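You operate a simulated robot arm through the tools that you are given. There is no shell and no other tool. Be economical: measure what you need, move in short steps, check, and stop when the job is done.

You are at the controls of a simulated two-armed robot. One attempt, no reset.

Task
Put one of the wide blue bottles from the top of the ice tank on the middle shelf of the spares stand. Take the teal bar and put it on the grey tray. Put one of the wide yellow bottles from the middle drip shelf in the pink bucket. Close the right sample drawer. Put the blue drink bottle marked "hold" from the left end of the bottle table on the front of the bottle table and the blue drink bottle that says "return" on the white mat. Take the cream spool and leave it on the bottle table behind the rollers. Put the brown cup on the shelf under the right stand. Do these in any order. Set down upright: wide blue bottle, blue drink bottle, cream spool, brown cup.

It is judged by the outcome, as a careful person would: the job done as asked, and still so three seconds after it is handed in. It fails if anything else is knocked over, pushed out of place, dropped, spilled or broken.

Robot
Two 7-joint arms with two-finger parallel grippers on one trunk, on a base that drives. Base frame: it is fixed to the floor where the robot stands at the start and does not move with it; the origin is under the middle of the robot, x ahead of it, y to its left, z up; the surface under the hand at the start is at about z = 0.7. Units: m, degrees, N and s.
The left shoulder is at the start at [0.163, 0.171, 1.108], the right one opposite. With the tool pointing down near the work surface each hand reaches from about 0.1 to 0.94 m from the robot's upright axis, wherever it stands, measured 20 degrees to its own side. Places, roughly: blue drink bottle [-2.25, 4.75, 1]; bottle table behind the rollers [-0.5, 4.9, 0.8]; brown cup (6x6x9 cm) [5.1, -3.9, 0.9]; cream spool (5x5x11 cm) [-1.6, 4.4, 0.9]; front of the bottle table (15x76 cm) [-1.44, 4.42, 0.84]; grey tray [1.75, -0.5, 1]; middle shelf of the spares stand [2.3, -3.8, 0.5]; pink bucket (26x20x20 cm) [-3.6, 3.3, 0.9]; right sample drawer [-3.1, 3, 0.7]; shelf under the right stand [5.4, -3.8, 0.3]; teal bar (4x2x2 cm) [1.8, -1, 1.1]; white mat (23x20 cm) [-3.18, 1.02, 0.86]; wide blue bottle (7x7x15 cm) [0.6, 0.4, 0.8]; wide yellow bottle (7x7x15 cm) [-1.7, 1.5, 1.3]. Payload 4.4 kg a hand.
The TCP of each hand is the grasp point between the finger pads, 0.023 m short of the fingertips. In the tool frame z runs along the fingers and y along their closing line. Largest opening 0.094 m; finger width 0.038, thickness 0.01; the body of the gripper, 0.054 by 0.096 m, starts 0.039 m behind the TCP.
Orientation is told as [roll, pitch, yaw] about the base's x, y, z axes, in that order, counted from this pose: with the fingers straight down and closing along the base's y, the tool's x points along the base's -x, its y along +y and its z along -z.

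Tools
- The arms move only by the tool jog_arm. It takes "left_series", "right_series" or both (then of equal length, played together; a hand with none holds still); each is a list that holds one entry, the list of rows, each a list of 7 numbers: the turn, a rotation vector about the tool's x, y, z in degrees, then the shift along the tool's x, y, z in m, then the opening in per cent of the stroke, from 0 (shut) to 100 (fully open). In form: [[[wx, wy, wz, x, y, z, jaw], ...]]. A call has 1 to 20 rows; each row shifts and turns the commanded pose from where the row before left it, along the tool's axes as they then stand. A row lasts 0.2 s, in which the tool goes at most 0.05 m and 8.6 degrees; a call with a longer step from one row to the next is refused whole, and so is a gripper value outside its range. A pose out of reach is approached as far as the arm can. The call stops where the force on the tool passes 40 N (or 10 N more than at its start, if that is more) or the arm is blocked; 0.2 s more then pass. The fingers move at their own pace (about 0.072 m/s each) and stop on an object; they squeeze with about 26 N. The grip force told is the motor's: it shows also when the fingers shut on nothing. Time passes only in rows, and 0.2 s behind the last, so rows that do not move let the fingers close. The reply holds the time, the measured pose of the TCP, the force on the tool along the base axes, the opening and the grip force, in the units named above and with some noise, with the torque about the TCP (base axes, N m) and any sound that the robot's microphone picked up.
- Cameras (640 x 400 px; columns grow to the right, rows downward): "scene" is now at [0.2848, -0.0083, 1.2255]; the picture's right is [-0.09, -1.00, 0.00], its down [-0.72, 0.07, -0.69] and it looks along [0.68, -0.06, -0.73] (base axes); focal length 237 px, centre (320, 200). "left" rides on the left gripper at [0.086, -0.016, -0.075] in its tool frame; the picture's right is [0.18, 0.98, 0.00], its down [-0.58, 0.11, -0.81] and it looks along [-0.79, 0.15, 0.59] (tool axes); focal length 243 px, centre (320, 200). "right" rides on the right gripper at [0.086, 0.016, -0.075] in its tool frame; the picture's right is [-0.18, 0.98, 0.00], its down [-0.58, -0.11, -0.81] and it looks along [-0.79, -0.15, 0.59] (tool axes); focal length 243 px, centre (320, 200). There is no depth. A picture from a camera that has moved, and an enlarged one, comes with that camera's place and axes in the base frame and with its lens.
- camera(camera): a new picture of that camera. It takes no simulated time.
- raise_lower(by): slides the trunk up (or, below 0, down) by that many m; the arms and the scene camera ride with it, the base frame stays. It gives what a move gives, with no picture.
- steer(legs): drives the robot by 1 to 6 legs, each [ahead, left, turn to the left] in m, m and degrees, along the robot's own axes; the way and the turn of a leg run together, so that a leg with both is an arc; at most 1.5 m and 180 degrees a leg. The arms and the cameras ride along, it lands a little off, and it stops where it bumps. It gives what a move gives.
- aim_head(pan, tilt): turns the head with the scene camera to pan (to the left, within 80 degrees either way) and tilt (down, from -29 to 69), counted from straight ahead of the robot. It gives what a move gives.
- inspect(camera, box): a new picture of the part [left, top, right, bottom] of that camera's present view, enlarged. It takes no simulated time.
- close_job(): hands the job in; it is judged then, once.

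Go step by step. Nothing tells you exact positions but the pictures and the camera data: compare them with the known pose of the tool, close in by small moves and look again before you grip or let go. The budget is 217 turns and 220 pictures, counting those below and the enlarged ones. Unless the task says otherwise, let go and move clear before handing in, and close with one line.

The tools are called after "Request:" as name(argument=value, ...) on one line, values as JSON. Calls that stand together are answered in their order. jog_arm: Moves the arms, as the interface text tells. Its arguments: {"type":"object","properties":{"left_series":{"type":"array"},"right_series":{"type":"array"}},"required":[]} The other tools are called the same way: raise_lower (by) slides the trunk up or down; steer (legs) drives the base; aim_head (pan, tilt) turns the head that bears the scene camera; camera (camera) takes a picture; inspect (camera, box) takes an enlarged picture of a part of a camera's view; close_job () hands the job in.

At the start:

```text
t: 0.0
left_position: [0.5106, 0.1757, 0.9765]
left_tcp_rot: [0.0, 0.0, 0.1]
left_wrist_force: [0.2, 0.4, -0.8]
left_moment: [0.01, -0.03, -0.01]
left_finger_gap: 0.0939
left_grasp_force: 0.1
right_position: [0.5164, -0.2047, 0.9909]
right_tcp_rot: [0.0, 0.0, 0.1]
right_wrist_force: [-0.1, -0.3, -0.4]
right_moment: [-0.01, -0.02, 0.0]
right_finger_gap: 0.0941
right_grasp_force: 0.0
trunk travel left (down, up): [-0.125, 0.263]
robot x, y, heading: [-0.0025, -0.0012, -0.2]
head pan, tilt: [-5.2, 46.6]
```

scene: 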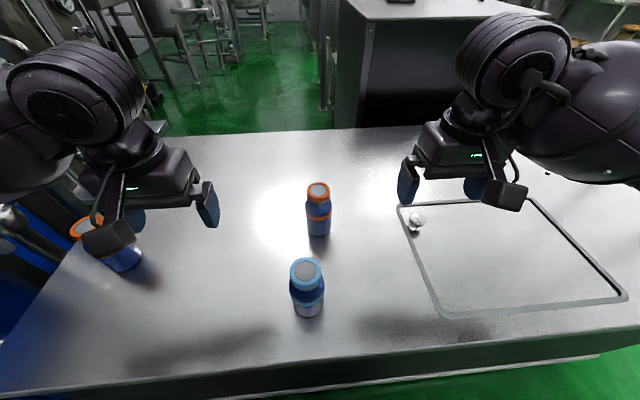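
right: 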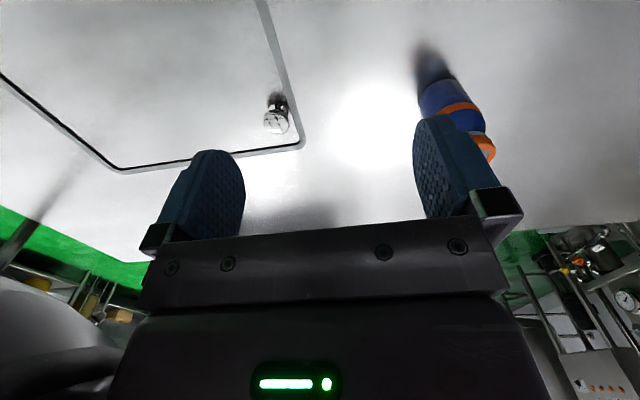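
left: 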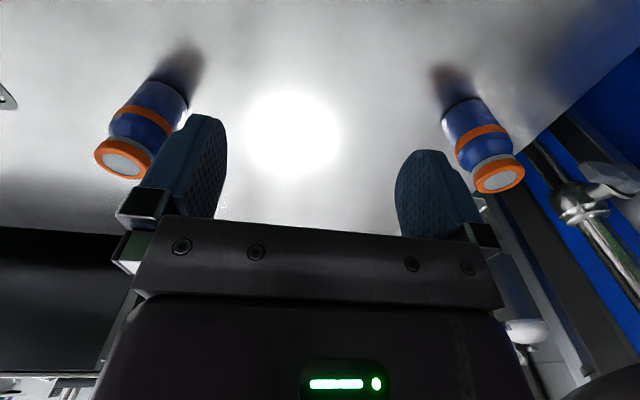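

I see three blue bottles on the ice tank: two with orange caps and one with a light-blue cap. I'll enlarge the view to tell which ones are wide.

Request:
inspect(camera="scene", box=[240, 160, 400, 340])

Request:
inspect(camera="left", box=[60, 20, 560, 220])

Request:
aim_head(pan=50, tilt=20)

Request:
camera(camera="scene")

Request:
aim_head(pan=-50, tilt=20)

Request:
camera(camera="scene")

```text
2.22 times, centred on (320, 250) of scene
camera zoom: at [0.2848, -0.0083, 1.2255], right [-0.09, -1.0, 0.0], down [-0.72, 0.07, -0.69], along [0.68, -0.06, -0.73], focal length 527 px, centre (320, 89)
```

zoom: 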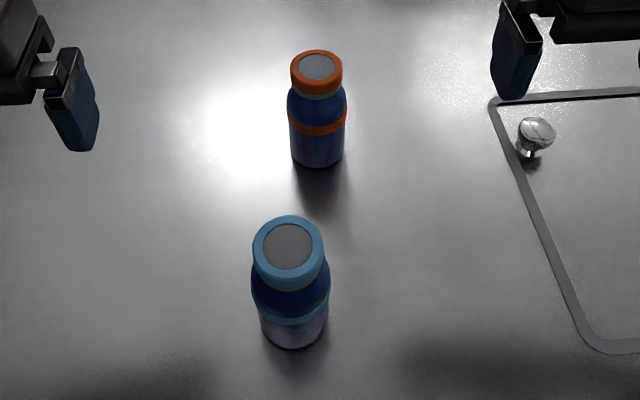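

```text
1.28 times, centred on (310, 120) of left
camera zoom: at [0.4239, 0.1619, 1.0505], right [-0.18, 0.98, 0.0], down [0.58, 0.11, 0.81], along [0.79, 0.15, -0.59], focal length 311 px, centre (333, 302)
```

zoom: 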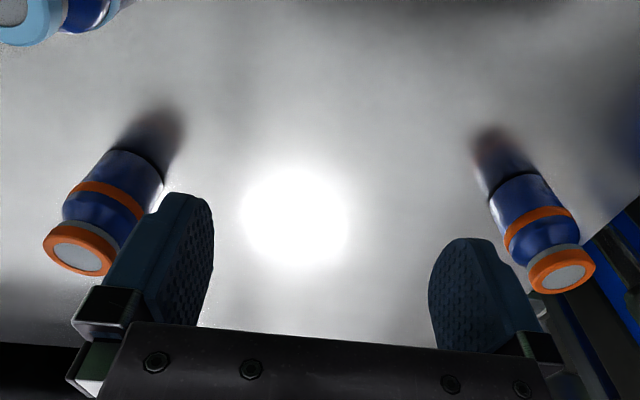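

```text
t: 1.2
left_position: [0.5104, 0.177, 0.9766]
left_tcp_rot: [0.1, 0.0, 0.0]
left_wrist_force: [0.2, 0.2, -0.7]
left_moment: [-0.01, 0.0, 0.0]
left_finger_gap: 0.094
left_grasp_force: 0.0
right_position: [0.5163, -0.2058, 0.99]
right_tcp_rot: [0.0, 0.0, -0.1]
right_wrist_force: [-0.3, 0.7, 0.2]
right_moment: [-0.03, -0.02, 0.03]
right_finger_gap: 0.0939
right_grasp_force: 0.1
trunk travel left (down, up): [-0.125, 0.263]
robot x, y, heading: [0.0008, 0.0008, -0.1]
head pan, tilt: [50.0, 20.0]
```

```text
214 pictures are left
camera scene: at [0.265, 0.0703, 1.2663], right [0.77, -0.64, 0.0], down [-0.22, -0.26, -0.94], along [0.6, 0.72, -0.34], focal length 237 px, centre (320, 200)
```

scene: 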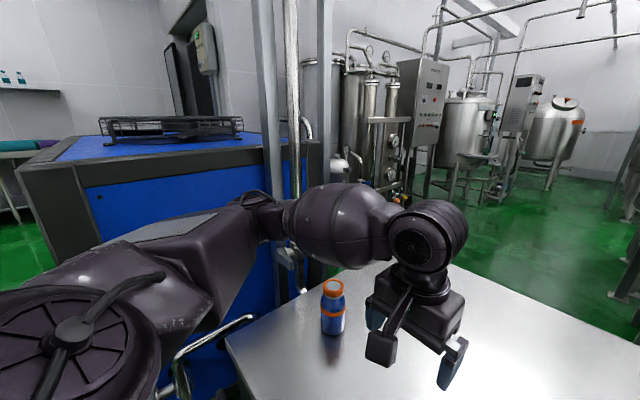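

```text
t: 3.0
left_position: [0.5112, 0.1772, 0.976]
left_tcp_rot: [0.0, 0.0, 0.1]
left_wrist_force: [-0.4, 0.1, 0.2]
left_moment: [-0.04, 0.04, 0.01]
left_finger_gap: 0.0939
left_grasp_force: 0.1
right_position: [0.5156, -0.2054, 0.9906]
right_tcp_rot: [-0.1, 0.1, 0.0]
right_wrist_force: [-0.6, 0.1, -0.6]
right_moment: [0.01, 0.02, 0.01]
right_finger_gap: 0.0936
right_grasp_force: 0.1
trunk travel left (down, up): [-0.125, 0.263]
robot x, y, heading: [-0.0024, -0.0053, -0.0]
head pan, tilt: [-50.0, 20.0]
```

```text
213 pictures are left
camera scene: at [0.265, -0.0723, 1.2664], right [-0.77, -0.64, 0.0], down [-0.22, 0.26, -0.94], along [0.6, -0.72, -0.34], focal length 237 px, centre (320, 200)
```

scene: 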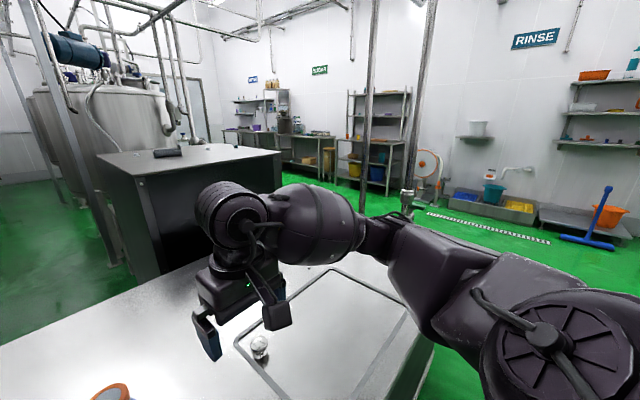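

I'll enlarge the far stands in this view, where the spares stand, the tray table and the right stand should be.

Request:
inspect(camera="scene", box=[320, 70, 440, 220])

Request:
inspect(camera="scene", box=[210, 70, 340, 200])

Request:
inspect(camera="scene", box=[80, 120, 290, 280])

Request:
aim_head(pan=0, tilt=35)

Request:
camera(camera="scene")

```text
2.67 times, centred on (380, 145) of scene
camera zoom: at [0.265, -0.0723, 1.2664], right [-0.77, -0.64, 0.0], down [-0.22, 0.26, -0.94], along [0.6, -0.72, -0.34], focal length 632 px, centre (160, 347)
```

zoom: 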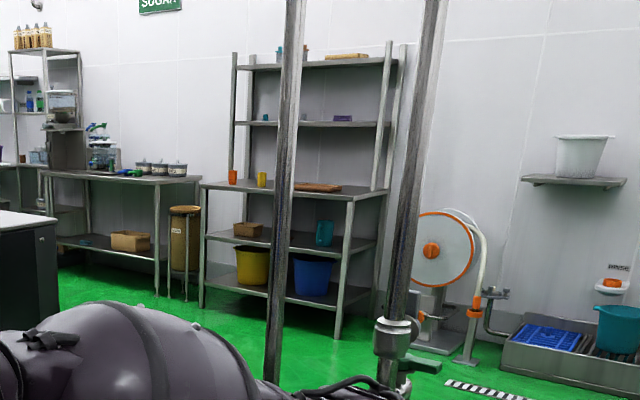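

```text
3.08 times, centred on (275, 135) of scene
camera zoom: at [0.265, -0.0723, 1.2664], right [-0.77, -0.64, 0.0], down [-0.22, 0.26, -0.94], along [0.6, -0.72, -0.34], focal length 730 px, centre (458, 400)
```

zoom: 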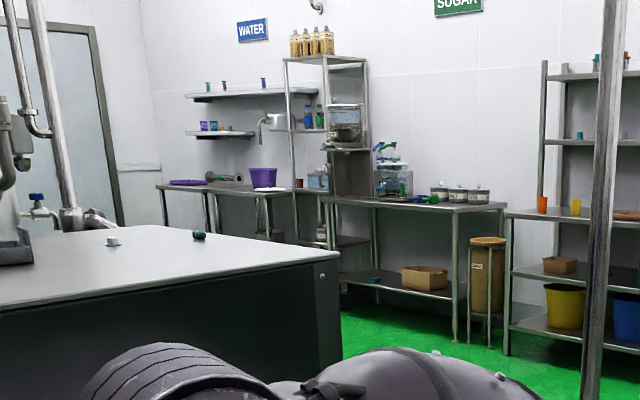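

```text
2.50 times, centred on (185, 200) of scene
camera zoom: at [0.265, -0.0723, 1.2664], right [-0.77, -0.64, 0.0], down [-0.22, 0.26, -0.94], along [0.6, -0.72, -0.34], focal length 593 px, centre (658, 200)
```

zoom: 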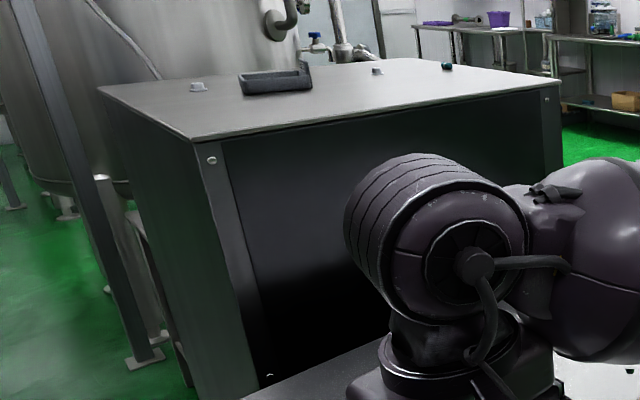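

```text
t: 4.2
left_position: [0.511, 0.176, 0.9768]
left_tcp_rot: [0.0, 0.0, 0.0]
left_wrist_force: [-0.4, 0.3, -0.3]
left_moment: [0.01, 0.0, 0.02]
left_finger_gap: 0.0943
left_grasp_force: 0.1
right_position: [0.5162, -0.2054, 0.9911]
right_tcp_rot: [-0.1, 0.0, 0.0]
right_wrist_force: [-0.6, 1.0, -0.4]
right_moment: [0.04, 0.02, 0.0]
right_finger_gap: 0.0942
right_grasp_force: 0.1
trunk travel left (down, up): [-0.125, 0.263]
robot x, y, heading: [0.0004, -0.001, 0.3]
head pan, tilt: [0.0, 35.0]
```

```text
209 pictures are left
camera scene: at [0.2932, -0.0011, 1.2425], right [0.0, -1.0, 0.0], down [-0.57, 0.0, -0.82], along [0.82, 0.0, -0.57], focal length 237 px, centre (320, 200)
```

scene: 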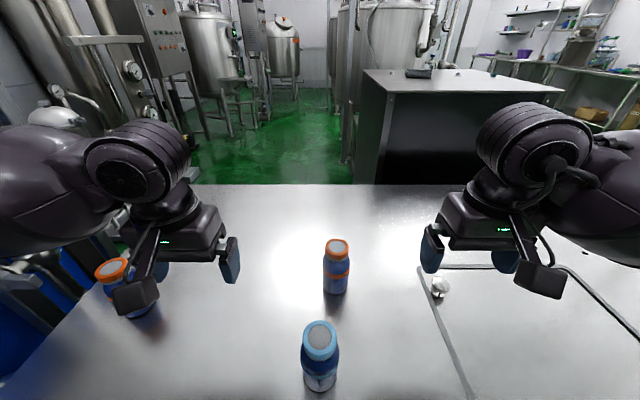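

The left orange-capped bottle stands at about (0.60, 0.42), base at 0.70. The spares stand's middle shelf sits under a top, so I'll take the bottle from the side and tilt the left hand forward first.

Request:
jog_arm(left_series=[[[0, -8.34, 0, 0, 0.03, 0, 100], [0, -8.34, 0, 0, 0.03, 0, 100], [0, -8.33, 0, 0, 0.03, 0, 100], [0, -8.33, 0, 0, 0.03, 0, 100], [0, -8.33, 0, 0, 0.03, 0, 100], [0, -8.33, 0, 0, 0.03, 0, 100], [0, -8.33, 0, 0, 0.03, 0, 100], [0, -8.33, 0, 0, 0.03, 0, 100], [0, -8.34, 0, 0, 0, 0, 100]]])

Request:
camera(camera="scene")

Request:
camera(camera="left")

```text
t: 6.2
left_position: [0.5452, 0.425, 0.9826]
left_tcp_rot: [1.8, -74.2, 3.9]
left_wrist_force: [-0.1, -0.4, 0.5]
left_moment: [-0.02, 0.01, -0.01]
left_finger_gap: 0.094
left_grasp_force: 0.1
left hand out of reach, approached as far as the arm can: row 2, 3, 4, 5
right_position: [0.5164, -0.2045, 0.9902]
right_tcp_rot: [0.0, 0.0, 0.1]
right_wrist_force: [0.8, -0.5, -0.4]
right_moment: [0.0, 0.02, -0.02]
right_finger_gap: 0.0939
right_grasp_force: 0.1
trunk travel left (down, up): [-0.125, 0.263]
robot x, y, heading: [-0.0012, -0.0022, 0.2]
head pan, tilt: [0.0, 35.0]
```

```text
208 pictures are left
camera scene: at [0.2936, -0.0008, 1.2423], right [0.0, -1.0, 0.0], down [-0.57, 0.0, -0.82], along [0.82, 0.0, -0.57], focal length 237 px, centre (320, 200)
```

scene: 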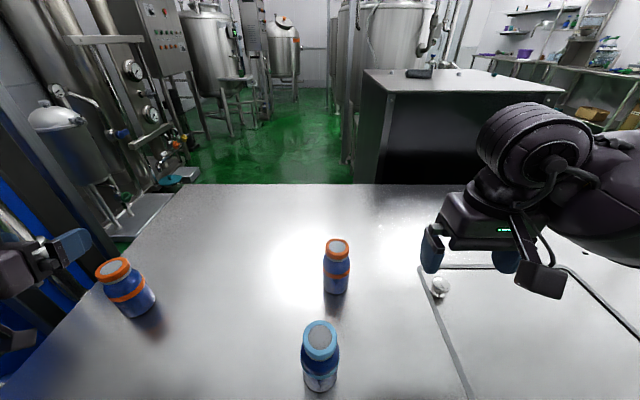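

```text
207 pictures are left
camera left: at [0.4519, 0.4015, 0.9197], right [-0.15, 0.97, -0.17], down [-0.62, 0.04, 0.78], along [0.77, 0.22, 0.6], focal length 243 px, centre (320, 200)
```

left: 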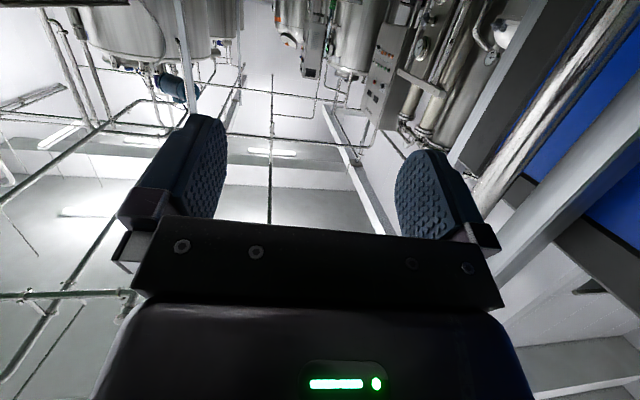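

The hand is level and left of the bottle, which I now place at (0.612, 0.428). I'll back off slightly and come down to mid-bottle height.

Request:
jog_arm(left_series=[[[0, 0, 0, 0.0363, 0.0015, -0.0027, 100], [0, 0, 0, 0.0363, 0.0015, -0.0027, 100], [0, 0, 0, 0.0363, 0.0015, -0.0027, 100], [0, 0, 0, 0.0363, 0.0015, -0.0027, 100], [0, 0, 0, 0.0363, 0.0015, -0.0027, 100], [0, 0, 0, 0.0363, 0.0015, -0.0027, 100]]])

Request:
camera(camera="scene")

```text
t: 7.6
left_position: [0.4678, 0.429, 0.7854]
left_tcp_rot: [2.1, -74.6, 3.6]
left_wrist_force: [-10.9, -1.7, 35.7]
left_moment: [-0.74, 4.39, -0.2]
left_finger_gap: 0.0939
left_grasp_force: 0.0
right_position: [0.5128, -0.2052, 0.994]
right_tcp_rot: [0.2, -0.2, 0.1]
right_wrist_force: [0.7, -0.1, 0.3]
right_moment: [0.0, 0.02, 0.02]
right_finger_gap: 0.0938
right_grasp_force: 0.0
trunk travel left (down, up): [-0.125, 0.263]
robot x, y, heading: [0.0013, -0.0015, -0.0]
head pan, tilt: [0.0, 35.0]
```

```text
206 pictures are left
camera scene: at [0.2897, -0.0024, 1.2442], right [0.0, -1.0, 0.0], down [-0.57, 0.0, -0.82], along [0.82, 0.0, -0.57], focal length 237 px, centre (320, 200)
```

scene: 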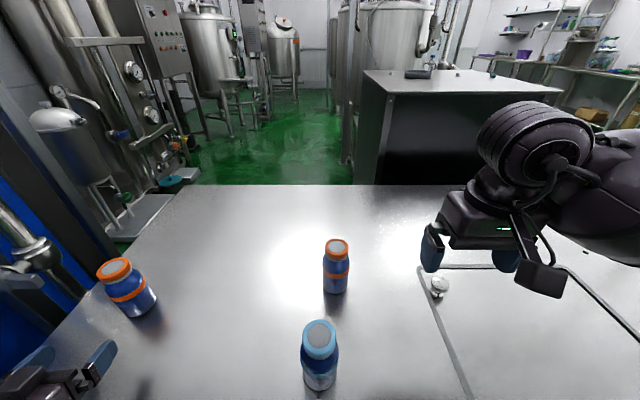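

The force shows something under the hand, about 12 cm behind the grasp point, resting on the table. I'll lift off and use a 60° tilt instead of 75°.

Request:
jog_arm(left_series=[[[0, 0, 0, -0.029, 0, -0.008, 100], [0, 7.3, 0, 0, 0, 0, 100], [0, 7.3, 0, 0, 0, 0, 100], [0, 0, 0, 0, 0, 0, 100]]])

Request:
aim_head(pan=35, tilt=45)

Request:
camera(camera="scene")

```text
t: 8.6
left_position: [0.4686, 0.4303, 0.8098]
left_tcp_rot: [0.8, -59.3, 4.9]
left_wrist_force: [-0.2, -0.4, 0.5]
left_moment: [0.0, -0.05, 0.01]
left_finger_gap: 0.0942
left_grasp_force: 0.0
right_position: [0.5152, -0.2063, 0.9908]
right_tcp_rot: [0.0, 0.1, 0.0]
right_wrist_force: [0.1, -1.0, 0.0]
right_moment: [-0.01, -0.01, -0.01]
right_finger_gap: 0.0941
right_grasp_force: 0.0
trunk travel left (down, up): [-0.125, 0.263]
robot x, y, heading: [-0.0035, 0.0016, 0.0]
head pan, tilt: [0.0, 35.0]
```

```text
t: 9.6
left_position: [0.4692, 0.4301, 0.8098]
left_tcp_rot: [0.8, -59.4, 4.8]
left_wrist_force: [0.7, -0.5, 0.6]
left_moment: [0.02, -0.01, -0.04]
left_finger_gap: 0.094
left_grasp_force: 0.0
right_position: [0.5155, -0.2049, 0.9907]
right_tcp_rot: [-0.1, 0.0, 0.0]
right_wrist_force: [0.5, -0.8, 1.2]
right_moment: [-0.01, 0.03, -0.03]
right_finger_gap: 0.0941
right_grasp_force: 0.2
trunk travel left (down, up): [-0.125, 0.263]
robot x, y, heading: [-0.0027, -0.001, -0.1]
head pan, tilt: [35.0, 45.0]
```

```text
205 pictures are left
camera scene: at [0.2718, 0.0456, 1.2277], right [0.57, -0.82, 0.0], down [-0.58, -0.41, -0.71], along [0.58, 0.41, -0.71], focal length 237 px, centre (320, 200)
```

scene: 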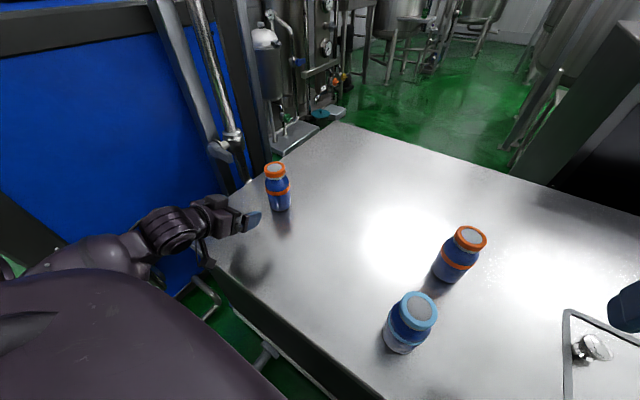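

The bottle is at about (0.609, 0.425) and the hand is lined up behind it. I'll slide in and stop just short of the bottle's axis without gripping.

Request:
jog_arm(left_series=[[[0, 0, 0, -0.009, -0.0184, 0.012, 100], [0, 0, 0, -0.009, 0, 0.028, 100], [0, 0, 0, -0.009, 0, 0.028, 100], [0, 0, 0, -0.009, 0, 0.028, 100], [0, 0, 0, -0.01, 0, 0.0266, 100], [0, 0, 0, 0, 0, 0, 100]]])

Request:
camera(camera="scene")

Request:
inspect(camera="scene", box=[200, 140, 320, 240])

Request:
camera(camera="left")

```text
t: 11.0
left_position: [0.5975, 0.4228, 0.7868]
left_tcp_rot: [1.0, -59.4, 4.8]
left_wrist_force: [-0.2, 1.0, 0.2]
left_moment: [-0.01, -0.01, 0.06]
left_finger_gap: 0.0942
left_grasp_force: 0.1
right_position: [0.5157, -0.2058, 0.9907]
right_tcp_rot: [0.0, 0.0, 0.0]
right_wrist_force: [0.2, 0.3, 1.0]
right_moment: [0.02, 0.02, 0.04]
right_finger_gap: 0.0941
right_grasp_force: 0.0
trunk travel left (down, up): [-0.125, 0.263]
robot x, y, heading: [-0.0041, 0.0011, -0.0]
head pan, tilt: [35.0, 45.0]
```

```text
204 pictures are left
camera scene: at [0.2716, 0.0457, 1.2277], right [0.57, -0.82, 0.0], down [-0.58, -0.41, -0.71], along [0.58, 0.41, -0.71], focal length 237 px, centre (320, 200)
```

scene: 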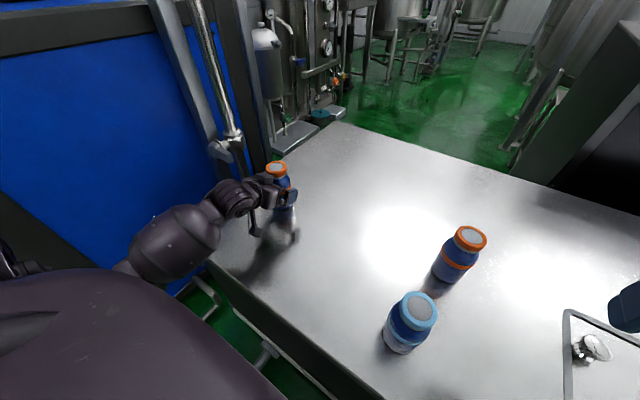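

```text
4.00 times, centred on (260, 190) of scene
camera zoom: at [0.2716, 0.0457, 1.2277], right [0.57, -0.82, 0.0], down [-0.58, -0.41, -0.71], along [0.58, 0.41, -0.71], focal length 949 px, centre (560, 240)
```

zoom: 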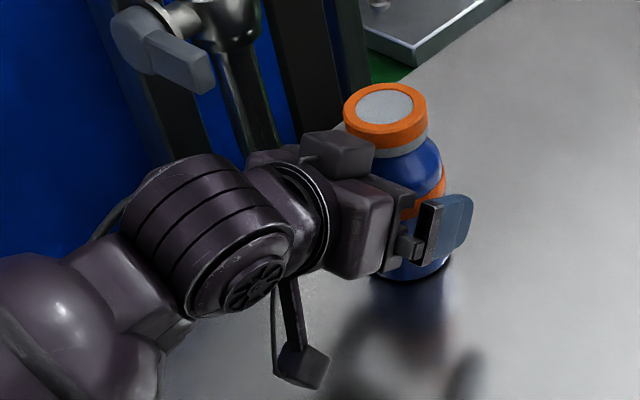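

```text
202 pictures are left
camera left: at [0.4912, 0.3982, 0.7498], right [-0.19, 0.97, -0.15], down [-0.41, 0.06, 0.91], along [0.89, 0.23, 0.38], focal length 243 px, centre (320, 200)
```

left: 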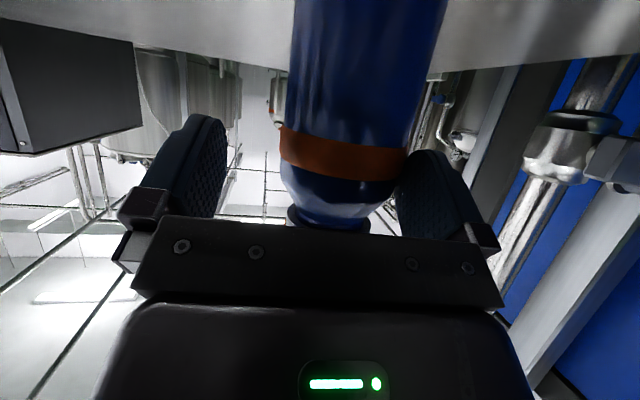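

The bottle is between the fingers but nearer the left one. I'll shift about 8 mm left, then close.

Request:
jog_arm(left_series=[[[0, 0, 0, 0, 0.008, 0, 100], [0, 0, 0, 0, 0, 0, 60], [0, 0, 0, 0, 0, 0, 40], [0, 0, 0, 0, 0, 0, 30], [0, 0, 0, 0, 0, 0, 30]]])

Request:
inspect(camera="scene", box=[200, 140, 320, 240])

```text
t: 12.2
left_position: [0.5979, 0.4298, 0.7872]
left_tcp_rot: [0.8, -59.5, 4.8]
left_wrist_force: [1.7, 1.2, 0.1]
left_moment: [-0.07, -0.1, 0.03]
left_finger_gap: 0.0665
left_grasp_force: 26.2
right_position: [0.5154, -0.2044, 0.9904]
right_tcp_rot: [0.0, 0.1, 0.0]
right_wrist_force: [0.2, -0.4, -0.3]
right_moment: [0.02, -0.01, 0.02]
right_finger_gap: 0.0941
right_grasp_force: 0.0
trunk travel left (down, up): [-0.125, 0.263]
robot x, y, heading: [0.0018, -0.0011, -0.3]
head pan, tilt: [35.0, 45.0]
```

```text
4.00 times, centred on (260, 190) of scene
camera zoom: at [0.2717, 0.0457, 1.2277], right [0.57, -0.82, 0.0], down [-0.58, -0.41, -0.71], along [0.58, 0.41, -0.71], focal length 949 px, centre (560, 240)
```

zoom: 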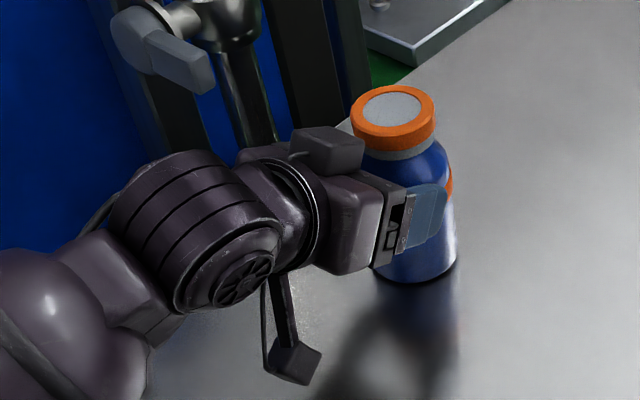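

The bottle is gripped (opening 6.7 cm). I'll lift it straight up and draw it in for driving.

Request:
jog_arm(left_series=[[[0, 0, 0, -0.0323, 0, -0.019, 30], [0, 0, 0, -0.0323, 0, -0.019, 30], [0, 0, 0, -0.0323, 0, -0.019, 30], [0, 0, 0, -0.0323, 0, -0.019, 30], [0, 0, 0, 0.015, -0.03, -0.025, 30], [0, 0, 0, 0.015, -0.03, -0.025, 30], [0, 0, 0, 0, 0, 0, 30]]])

Request:
aim_head(pan=0, tilt=30)

Request:
camera(camera="scene")

Request:
aim_head(pan=-80, tilt=25)

Request:
camera(camera="scene")

```text
t: 13.8
left_position: [0.5551, 0.3711, 0.9357]
left_tcp_rot: [0.8, -59.5, 4.8]
left_wrist_force: [0.3, -0.3, -3.5]
left_moment: [-0.01, 0.15, 0.01]
left_finger_gap: 0.0668
left_grasp_force: 25.8
left hand out of reach, approached as far as the arm can: row 6
right_position: [0.516, -0.2043, 0.9905]
right_tcp_rot: [0.1, -0.1, 0.0]
right_wrist_force: [-0.1, -0.9, -0.3]
right_moment: [-0.01, 0.0, 0.03]
right_finger_gap: 0.094
right_grasp_force: 0.0
trunk travel left (down, up): [-0.125, 0.263]
robot x, y, heading: [-0.0035, 0.0028, 0.1]
head pan, tilt: [35.0, 45.0]
```

```text
t: 14.8
left_position: [0.5557, 0.3703, 0.9365]
left_tcp_rot: [0.7, -59.4, 4.8]
left_wrist_force: [0.1, 0.0, -3.9]
left_moment: [-0.02, 0.1, -0.01]
left_finger_gap: 0.0666
left_grasp_force: 26.0
right_position: [0.5155, -0.2049, 0.9919]
right_tcp_rot: [0.0, 0.0, 0.0]
right_wrist_force: [0.3, -0.5, -0.4]
right_moment: [0.01, -0.02, 0.01]
right_finger_gap: 0.0941
right_grasp_force: 0.0
trunk travel left (down, up): [-0.125, 0.263]
robot x, y, heading: [0.0005, 0.0003, 0.0]
head pan, tilt: [0.0, 30.0]
```

```text
200 pictures are left
camera scene: at [0.2958, -0.0007, 1.2502], right [0.0, -1.0, 0.0], down [-0.5, 0.0, -0.87], along [0.87, 0.0, -0.5], focal length 237 px, centre (320, 200)
```

scene: 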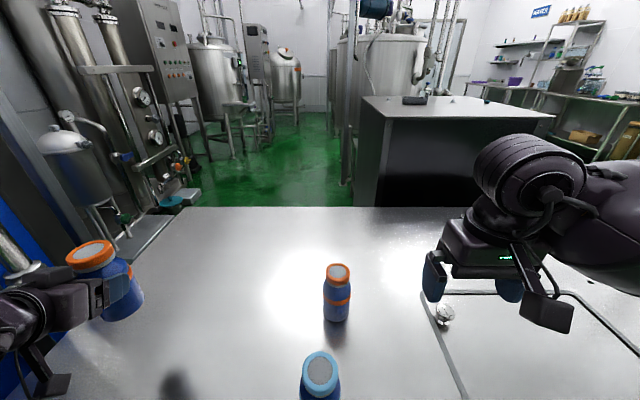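

```text
t: 16.3
left_position: [0.5549, 0.3702, 0.936]
left_tcp_rot: [0.8, -59.3, 4.8]
left_wrist_force: [-0.9, 1.0, -4.4]
left_moment: [0.0, 0.15, 0.0]
left_finger_gap: 0.0666
left_grasp_force: 25.6
right_position: [0.5161, -0.2043, 0.9904]
right_tcp_rot: [0.0, 0.1, 0.0]
right_wrist_force: [-0.3, -0.9, 0.8]
right_moment: [0.0, 0.0, 0.0]
right_finger_gap: 0.094
right_grasp_force: 0.1
trunk travel left (down, up): [-0.125, 0.263]
robot x, y, heading: [-0.0013, -0.0031, 0.1]
head pan, tilt: [-80.0, 25.0]
```

```text
199 pictures are left
camera scene: at [0.2215, -0.0916, 1.2582], right [-0.98, -0.17, 0.0], down [-0.07, 0.42, -0.91], along [0.16, -0.89, -0.42], focal length 237 px, centre (320, 200)
```

scene: 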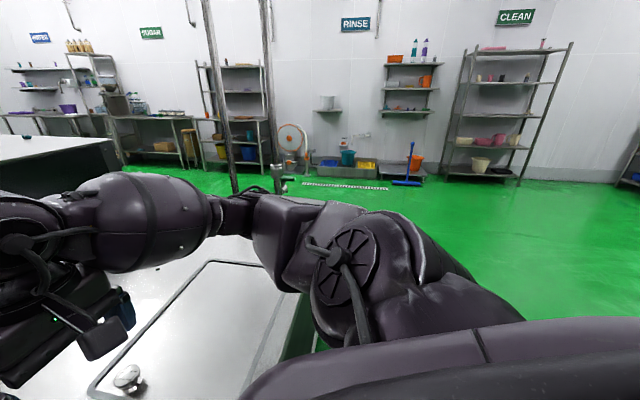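

The bottle is held with 26 N. Before driving I'll raise the trunk and look for the poles on my right.

Request:
raise_lower(by=0.2)

Request:
aim_head(pan=-65, tilt=15)

Request:
camera(camera="scene")

Request:
aim_head(pan=-80, tilt=45)

Request:
camera(camera="scene")

Request:
aim_head(pan=80, tilt=25)

Request:
camera(camera="scene")

```text
t: 18.5
left_position: [0.5534, 0.3723, 1.1344]
left_tcp_rot: [0.7, -59.3, 4.7]
left_wrist_force: [-0.6, -0.1, -3.9]
left_moment: [-0.01, 0.11, 0.0]
left_finger_gap: 0.0666
left_grasp_force: 25.7
right_position: [0.5166, -0.204, 1.189]
right_tcp_rot: [0.0, 0.1, 0.0]
right_wrist_force: [-0.2, 0.3, 0.3]
right_moment: [0.03, -0.01, -0.03]
right_finger_gap: 0.0941
right_grasp_force: 0.1
trunk travel left (down, up): [-0.325, 0.063]
robot x, y, heading: [0.0014, 0.005, 0.0]
head pan, tilt: [-80.0, 25.0]
```

```text
t: 19.3
left_position: [0.5522, 0.3724, 1.135]
left_tcp_rot: [0.7, -59.5, 4.8]
left_wrist_force: [0.6, 0.1, -4.3]
left_moment: [0.03, 0.07, 0.01]
left_finger_gap: 0.0666
left_grasp_force: 26.2
right_position: [0.5161, -0.2058, 1.19]
right_tcp_rot: [0.1, 0.0, -0.1]
right_wrist_force: [-0.2, -0.3, 0.2]
right_moment: [0.0, 0.01, -0.04]
right_finger_gap: 0.0942
right_grasp_force: 0.2
trunk travel left (down, up): [-0.325, 0.063]
robot x, y, heading: [-0.0002, 0.0006, -0.2]
head pan, tilt: [-65.0, 15.0]
```

```text
198 pictures are left
camera scene: at [0.1, -0.0855, 1.4939], right [-0.91, -0.42, 0.0], down [-0.11, 0.23, -0.97], along [0.41, -0.88, -0.26], focal length 237 px, centre (320, 200)
```

scene: 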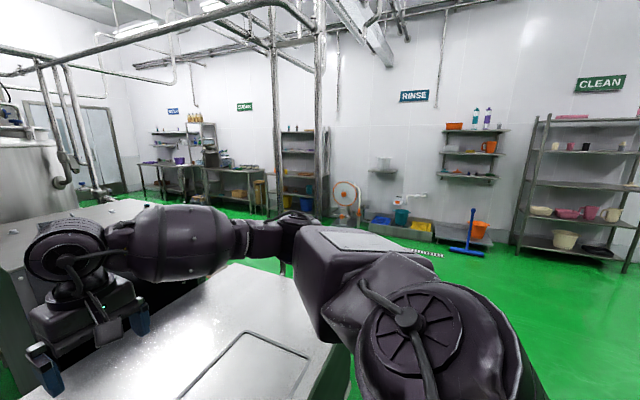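

```text
t: 20.2
left_position: [0.5523, 0.373, 1.1345]
left_tcp_rot: [0.8, -59.4, 4.8]
left_wrist_force: [-0.4, 0.8, -3.2]
left_moment: [0.0, 0.12, 0.04]
left_finger_gap: 0.0664
left_grasp_force: 26.0
right_position: [0.5167, -0.2049, 1.1906]
right_tcp_rot: [0.0, 0.0, -0.1]
right_wrist_force: [-0.3, 0.0, 0.4]
right_moment: [0.01, 0.0, -0.03]
right_finger_gap: 0.0936
right_grasp_force: 0.0
trunk travel left (down, up): [-0.325, 0.063]
robot x, y, heading: [-0.0004, -0.0012, -0.1]
head pan, tilt: [-80.0, 45.0]
```

```text
197 pictures are left
camera scene: at [0.0748, -0.0809, 1.4472], right [-0.98, -0.17, 0.0], down [-0.12, 0.7, -0.71], along [0.12, -0.7, -0.71], focal length 237 px, centre (320, 200)
```

scene: 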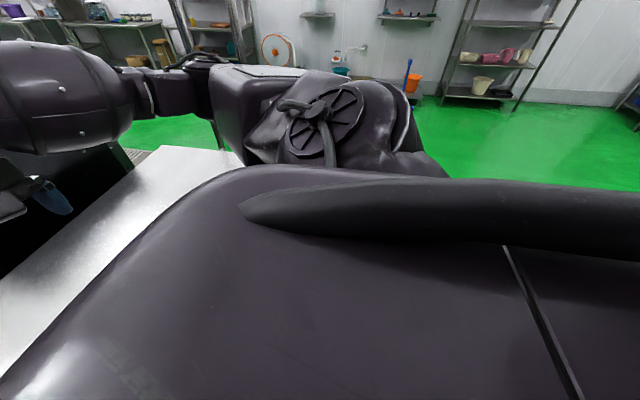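

```text
t: 22.7
left_position: [0.5525, 0.3734, 1.1363]
left_tcp_rot: [0.8, -59.4, 4.8]
left_wrist_force: [0.8, 0.1, -3.1]
left_moment: [-0.02, 0.14, 0.01]
left_finger_gap: 0.0667
left_grasp_force: 25.6
right_position: [0.5165, -0.2048, 1.1895]
right_tcp_rot: [0.0, 0.1, 0.0]
right_wrist_force: [0.3, -0.2, 0.4]
right_moment: [-0.04, 0.01, -0.02]
right_finger_gap: 0.0939
right_grasp_force: 0.1
trunk travel left (down, up): [-0.325, 0.063]
robot x, y, heading: [-0.0013, -0.0013, -0.0]
head pan, tilt: [80.0, 25.0]
```

```text
196 pictures are left
camera scene: at [0.0766, 0.0899, 1.4776], right [0.98, -0.17, 0.0], down [-0.07, -0.42, -0.91], along [0.16, 0.89, -0.42], focal length 237 px, centre (320, 200)
```

scene: 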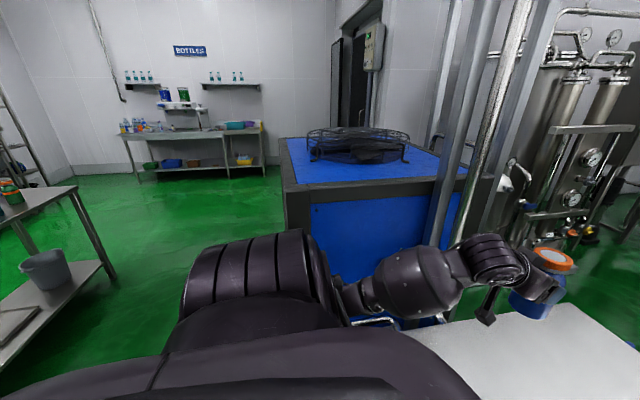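

There are poles near (0.92, −1.29) and (0.69, −1.36) at the right end of the tank. I'll go round them: back up, turn right, drive ahead, then look.

Request:
steer(legs=[[-0.25, 0, 0], [0, 0, -90], [1.2, 0, 0], [0.95, 0, 0]])

Request:
aim_head(pan=60, tilt=20)

Request:
camera(camera="scene")

```text
t: 25.8
left_position: [0.3794, 0.2074, 1.1349]
left_tcp_rot: [0.9, -59.2, -10.9]
left_wrist_force: [-0.4, 0.2, -4.7]
left_moment: [0.04, 0.13, 0.05]
left_finger_gap: 0.0668
left_grasp_force: 26.3
right_position: [0.1877, -0.3367, 1.1896]
right_tcp_rot: [0.1, 0.0, -15.6]
right_wrist_force: [0.5, -0.2, 0.6]
right_moment: [0.01, -0.05, -0.02]
right_finger_gap: 0.0939
right_grasp_force: 0.2
trunk travel left (down, up): [-0.325, 0.063]
robot x, y, heading: [-0.2537, -0.0007, -15.5]
head pan, tilt: [80.0, 25.0]
stopped in leg 2: the robot was blocked; the commanded pose is now the measured one
```

```text
t: 26.6
left_position: [0.3794, 0.2094, 1.136]
left_tcp_rot: [0.9, -59.3, -10.9]
left_wrist_force: [-0.6, -0.2, -4.3]
left_moment: [0.04, 0.12, 0.02]
left_finger_gap: 0.0664
left_grasp_force: 25.7
right_position: [0.1879, -0.3358, 1.191]
right_tcp_rot: [-0.1, 0.0, -15.7]
right_wrist_force: [0.6, -0.1, 0.1]
right_moment: [-0.03, 0.0, -0.03]
right_finger_gap: 0.0941
right_grasp_force: 0.1
trunk travel left (down, up): [-0.325, 0.063]
robot x, y, heading: [-0.2524, 0.0015, -15.7]
head pan, tilt: [60.0, 20.0]
```

```text
195 pictures are left
camera scene: at [-0.1278, 0.0486, 1.4857], right [0.7, -0.72, 0.0], down [-0.25, -0.24, -0.94], along [0.67, 0.66, -0.34], focal length 237 px, centre (320, 200)
```

scene: 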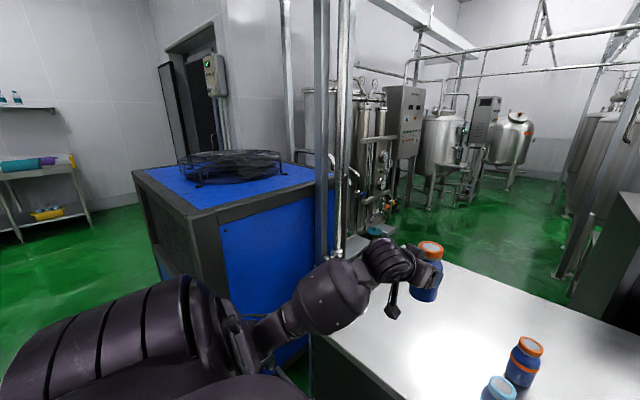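

The turn was blocked by something I can't see yet. I'll look right and down.

Request:
aim_head(pan=-80, tilt=10)

Request:
camera(camera="scene")

Request:
aim_head(pan=0, tilt=69)

Request:
camera(camera="scene")

```text
t: 28.8
left_position: [0.3812, 0.211, 1.1361]
left_tcp_rot: [0.9, -59.3, -11.0]
left_wrist_force: [0.8, 0.2, -4.0]
left_moment: [0.01, 0.11, 0.0]
left_finger_gap: 0.0667
left_grasp_force: 26.0
right_position: [0.1889, -0.3364, 1.1895]
right_tcp_rot: [0.0, 0.0, -15.7]
right_wrist_force: [-0.2, 0.7, -0.3]
right_moment: [0.03, 0.05, 0.01]
right_finger_gap: 0.0939
right_grasp_force: 0.1
trunk travel left (down, up): [-0.325, 0.063]
robot x, y, heading: [-0.2507, 0.0002, -15.5]
head pan, tilt: [-80.0, 10.0]
```

```text
194 pictures are left
camera scene: at [-0.2036, -0.1088, 1.502], right [-0.99, 0.1, 0.0], down [0.02, 0.17, -0.98], along [-0.1, -0.98, -0.17], focal length 237 px, centre (320, 200)
```

scene: 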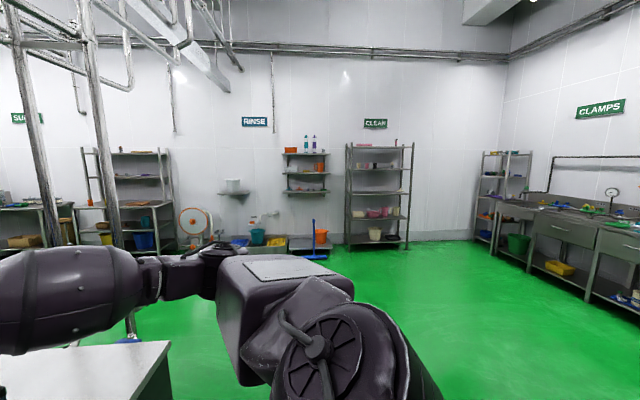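

```text
t: 30.3
left_position: [0.3799, 0.2102, 1.1347]
left_tcp_rot: [0.9, -59.3, -10.9]
left_wrist_force: [0.1, -0.1, -3.7]
left_moment: [0.02, 0.13, -0.01]
left_finger_gap: 0.0665
left_grasp_force: 26.2
right_position: [0.1899, -0.3364, 1.1895]
right_tcp_rot: [0.0, -0.1, -15.7]
right_wrist_force: [-0.2, 0.0, 0.2]
right_moment: [0.04, 0.0, 0.0]
right_finger_gap: 0.094
right_grasp_force: 0.1
trunk travel left (down, up): [-0.325, 0.063]
robot x, y, heading: [-0.2534, 0.0006, -15.5]
head pan, tilt: [0.0, 68.8]
```

```text
193 pictures are left
camera scene: at [-0.1405, -0.0315, 1.4182], right [-0.27, -0.96, 0.0], down [-0.9, 0.25, -0.36], along [0.35, -0.1, -0.93], focal length 237 px, centre (320, 200)
```

scene: 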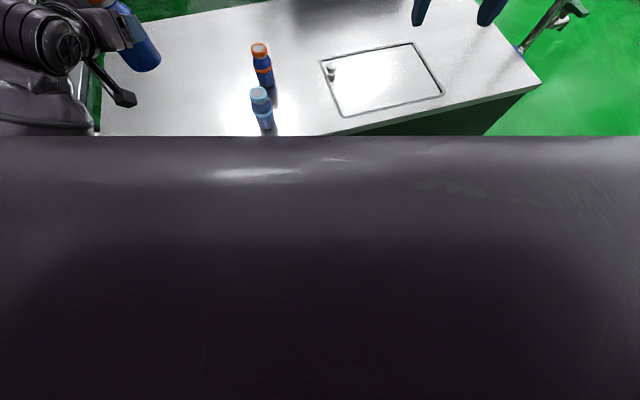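

I can't see the blocker, so it is probably behind me. The right side is clear, so I'll slide that way parallel to the tank and look again.

Request:
steer(legs=[[0.16, -0.58, 0]])

Request:
aim_head(pan=80, tilt=35)

Request:
camera(camera="scene")

```text
t: 35.9
left_position: [0.3773, -0.3913, 1.1343]
left_tcp_rot: [0.8, -59.3, -10.8]
left_wrist_force: [-0.3, 0.6, -4.1]
left_moment: [0.02, 0.14, 0.0]
left_finger_gap: 0.0667
left_grasp_force: 26.2
right_position: [0.1874, -0.9386, 1.1911]
right_tcp_rot: [0.0, 0.0, -15.6]
right_wrist_force: [0.3, -0.1, -0.7]
right_moment: [-0.02, -0.01, -0.01]
right_finger_gap: 0.0941
right_grasp_force: 0.0
trunk travel left (down, up): [-0.325, 0.063]
robot x, y, heading: [-0.2532, -0.6041, -15.5]
head pan, tilt: [0.0, 68.8]
```

```text
t: 37.5
left_position: [0.3777, -0.3927, 1.134]
left_tcp_rot: [0.9, -59.3, -10.8]
left_wrist_force: [0.1, 0.0, -4.3]
left_moment: [0.04, 0.11, 0.01]
left_finger_gap: 0.0664
left_grasp_force: 26.2
right_position: [0.1876, -0.9381, 1.1912]
right_tcp_rot: [0.0, 0.0, -15.6]
right_wrist_force: [0.2, -0.1, -0.7]
right_moment: [-0.03, 0.01, 0.02]
right_finger_gap: 0.0943
right_grasp_force: 0.1
trunk travel left (down, up): [-0.325, 0.063]
robot x, y, heading: [-0.2541, -0.6023, -15.6]
head pan, tilt: [80.0, 35.0]
```

```text
192 pictures are left
camera scene: at [-0.1578, -0.5402, 1.4619], right [0.9, -0.43, 0.0], down [-0.25, -0.52, -0.82], along [0.35, 0.74, -0.57], focal length 237 px, centre (320, 200)
```

scene: 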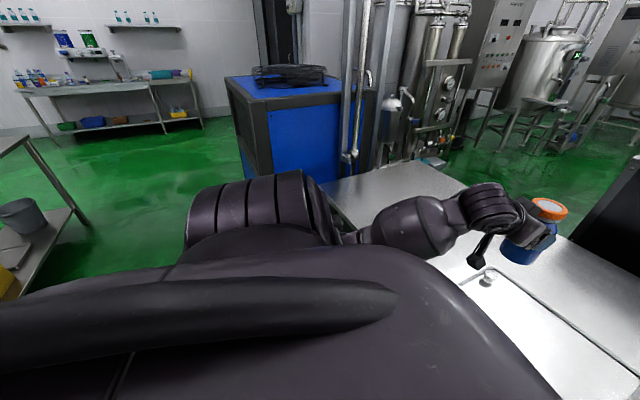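

That slid freely. I'll continue right beyond the end of the tank, then turn.

Request:
steer(legs=[[0.2, -0.72, 0], [0, 0, -75]])

Request:
aim_head(pan=0, tilt=15)

Request:
camera(camera="scene")

```text
t: 47.3
left_position: [0.1356, -1.8881, 1.1354]
left_tcp_rot: [0.8, -59.3, -85.1]
left_wrist_force: [0.2, 0.8, -4.0]
left_moment: [0.11, 0.01, -0.01]
left_finger_gap: 0.0663
left_grasp_force: 26.3
right_position: [-0.4427, -1.8511, 1.1917]
right_tcp_rot: [0.0, 0.0, -90.0]
right_wrist_force: [0.1, 0.7, 0.0]
right_moment: [0.04, 0.0, 0.01]
right_finger_gap: 0.0942
right_grasp_force: 0.1
trunk travel left (down, up): [-0.325, 0.063]
robot x, y, heading: [-0.2361, -1.3356, -90.0]
head pan, tilt: [80.0, 35.0]
```

```text
t: 48.8
left_position: [0.1366, -1.8891, 1.1344]
left_tcp_rot: [0.9, -59.2, -85.1]
left_wrist_force: [-1.2, 0.4, -3.5]
left_moment: [0.1, 0.02, -0.01]
left_finger_gap: 0.0666
left_grasp_force: 26.2
right_position: [-0.4413, -1.8521, 1.1901]
right_tcp_rot: [-0.1, 0.0, -90.0]
right_wrist_force: [0.5, -0.3, 0.7]
right_moment: [-0.01, 0.0, 0.02]
right_finger_gap: 0.0941
right_grasp_force: 0.1
trunk travel left (down, up): [-0.325, 0.063]
robot x, y, heading: [-0.2388, -1.3356, -90.0]
head pan, tilt: [0.0, 15.0]
```

```text
191 pictures are left
camera scene: at [-0.236, -1.4899, 1.4939], right [-1.0, 0.0, 0.0], down [0.0, 0.26, -0.97], along [0.0, -0.97, -0.26], focal length 237 px, centre (320, 200)
```

scene: 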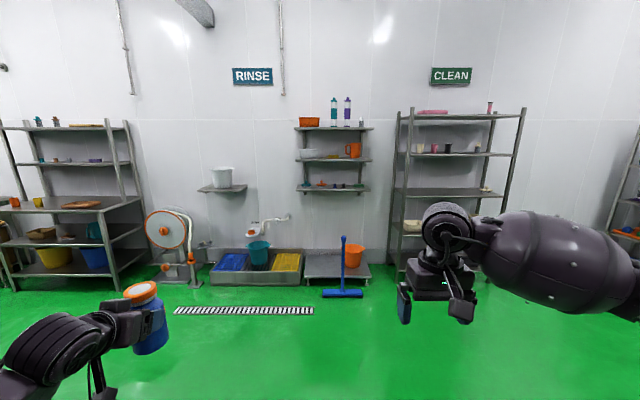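

The room is open here. I'll drive ahead, then slide left to stand facing the spares stand.

Request:
steer(legs=[[0.8, 0, 0], [0, 1.2, 0], [0, 1.0, 0]])

Request:
aim_head(pan=10, tilt=25)

Request:
camera(camera="scene")

```text
t: 72.2
left_position: [2.3364, -2.6834, 1.1342]
left_tcp_rot: [0.9, -59.2, -84.6]
left_wrist_force: [-0.7, 0.1, -4.1]
left_moment: [0.15, 0.03, 0.02]
left_finger_gap: 0.0662
left_grasp_force: 26.1
right_position: [1.7588, -2.6502, 1.1905]
right_tcp_rot: [-0.1, 0.0, -89.5]
right_wrist_force: [0.3, 0.2, 1.1]
right_moment: [-0.03, 0.0, -0.03]
right_finger_gap: 0.0941
right_grasp_force: 0.1
trunk travel left (down, up): [-0.325, 0.063]
robot x, y, heading: [1.9592, -2.1361, -89.6]
head pan, tilt: [0.0, 15.0]
```

```text
t: 72.9
left_position: [2.3376, -2.6823, 1.1348]
left_tcp_rot: [0.9, -59.2, -84.6]
left_wrist_force: [-0.1, 0.3, -3.0]
left_moment: [0.13, -0.02, 0.01]
left_finger_gap: 0.0664
left_grasp_force: 25.8
right_position: [1.7585, -2.649, 1.19]
right_tcp_rot: [0.0, -0.1, -89.5]
right_wrist_force: [-0.8, 1.0, -0.5]
right_moment: [0.02, 0.01, -0.02]
right_finger_gap: 0.0942
right_grasp_force: 0.0
trunk travel left (down, up): [-0.325, 0.063]
robot x, y, heading: [1.9605, -2.1308, -90.0]
head pan, tilt: [10.0, 25.0]
```

```text
190 pictures are left
camera scene: at [1.9773, -2.2835, 1.4777], right [-0.98, -0.18, 0.0], down [-0.08, 0.42, -0.91], along [0.16, -0.89, -0.42], focal length 237 px, centre (320, 200)
```

scene: 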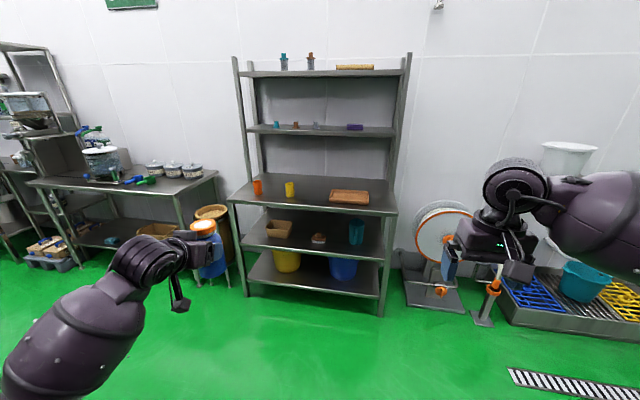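

The spares stand is in view, and the shelf at about z 0.5 holds a few things. I'll enlarge it to find a free spot.

Request:
inspect(camera="scene", box=[220, 170, 420, 320])

```text
2.67 times, centred on (320, 245) of scene
camera zoom: at [1.9773, -2.2835, 1.4777], right [-0.98, -0.18, 0.0], down [-0.08, 0.42, -0.91], along [0.16, -0.89, -0.42], focal length 632 px, centre (320, 80)
```

zoom: 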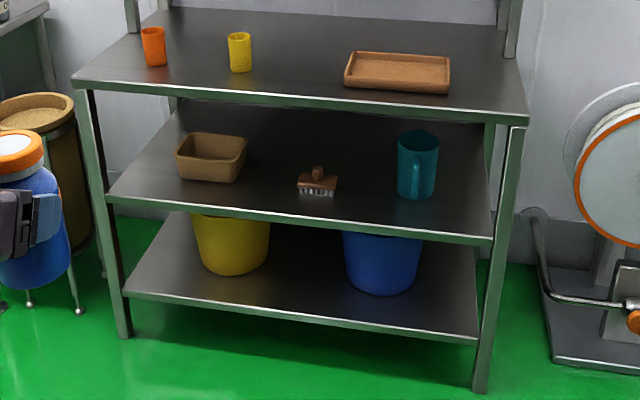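

The middle shelf is at z≈0.50, its front edge at y≈−3.53. There is a free front spot at about x 2.37, between the box and the brush. I'll lower the trunk, lower the left hand and tuck in the right one.

Request:
raise_lower(by=-0.32)

Request:
jog_arm(left_series=[[[0, 0, 0, 0.034, 0, 0.0204, 30], [0, 0, 0, 0.034, 0, 0.0204, 30], [0, 0, 0, 0.034, 0, 0.0204, 30], [0, 0, 0, 0.034, 0, 0.0204, 30], [0, 0, 0, 0.034, 0, 0.0204, 30], [0, 0, 0, 0, 0, 0, 30]]], right_series=[[[0, 0, 0, 0.04, 0, -0.025, 100], [0, 0, 0, 0.04, 0, -0.025, 100], [0, 0, 0, 0.04, 0, -0.025, 100], [0, 0, 0, 0.04, 0, -0.025, 100], [0, 0, 0, 0.04, 0, -0.025, 100], [0, 0, 0, 0, 0, 0, 100]]])

Request:
camera(camera="scene")

```text
t: 76.1
left_position: [2.336, -2.6538, 0.6482]
left_tcp_rot: [3.4, -33.3, -86.5]
left_wrist_force: [-0.2, 0.3, -4.2]
left_moment: [0.05, 0.0, -0.01]
left_finger_gap: 0.0666
left_grasp_force: 25.7
right_position: [1.7578, -2.656, 0.8072]
right_tcp_rot: [0.0, 11.9, -89.5]
right_wrist_force: [-0.1, 0.1, -0.5]
right_moment: [0.01, 0.01, -0.03]
right_finger_gap: 0.094
right_grasp_force: 0.1
trunk travel left (down, up): [-0.005, 0.383]
robot x, y, heading: [1.9565, -2.1305, -89.5]
head pan, tilt: [10.0, 25.0]
```

```text
t: 77.5
left_position: [2.3385, -2.5626, 0.4707]
left_tcp_rot: [3.4, -33.2, -86.8]
left_wrist_force: [-0.1, 0.2, -3.7]
left_moment: [0.06, -0.01, -0.05]
left_finger_gap: 0.0666
left_grasp_force: 25.1
right_position: [1.729, -2.6506, 0.847]
right_tcp_rot: [0.0, 12.0, -89.6]
right_wrist_force: [-0.6, 0.5, 0.3]
right_moment: [-0.04, -0.02, -0.03]
right_finger_gap: 0.0941
right_grasp_force: 0.2
right hand out of reach, approached as far as the arm can: row 1, 2, 3, 4, 5
trunk travel left (down, up): [-0.005, 0.383]
robot x, y, heading: [1.9581, -2.1333, -89.7]
head pan, tilt: [10.0, 25.0]
```

```text
188 pictures are left
camera scene: at [1.979, -2.5284, 1.111], right [-0.98, -0.18, 0.0], down [-0.08, 0.42, -0.91], along [0.16, -0.89, -0.42], focal length 237 px, centre (320, 200)
```

scene: 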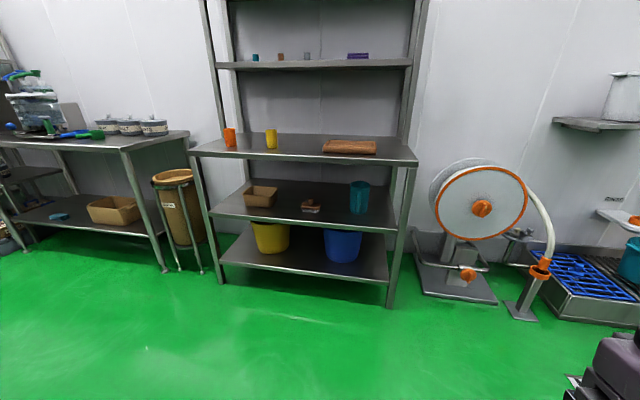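

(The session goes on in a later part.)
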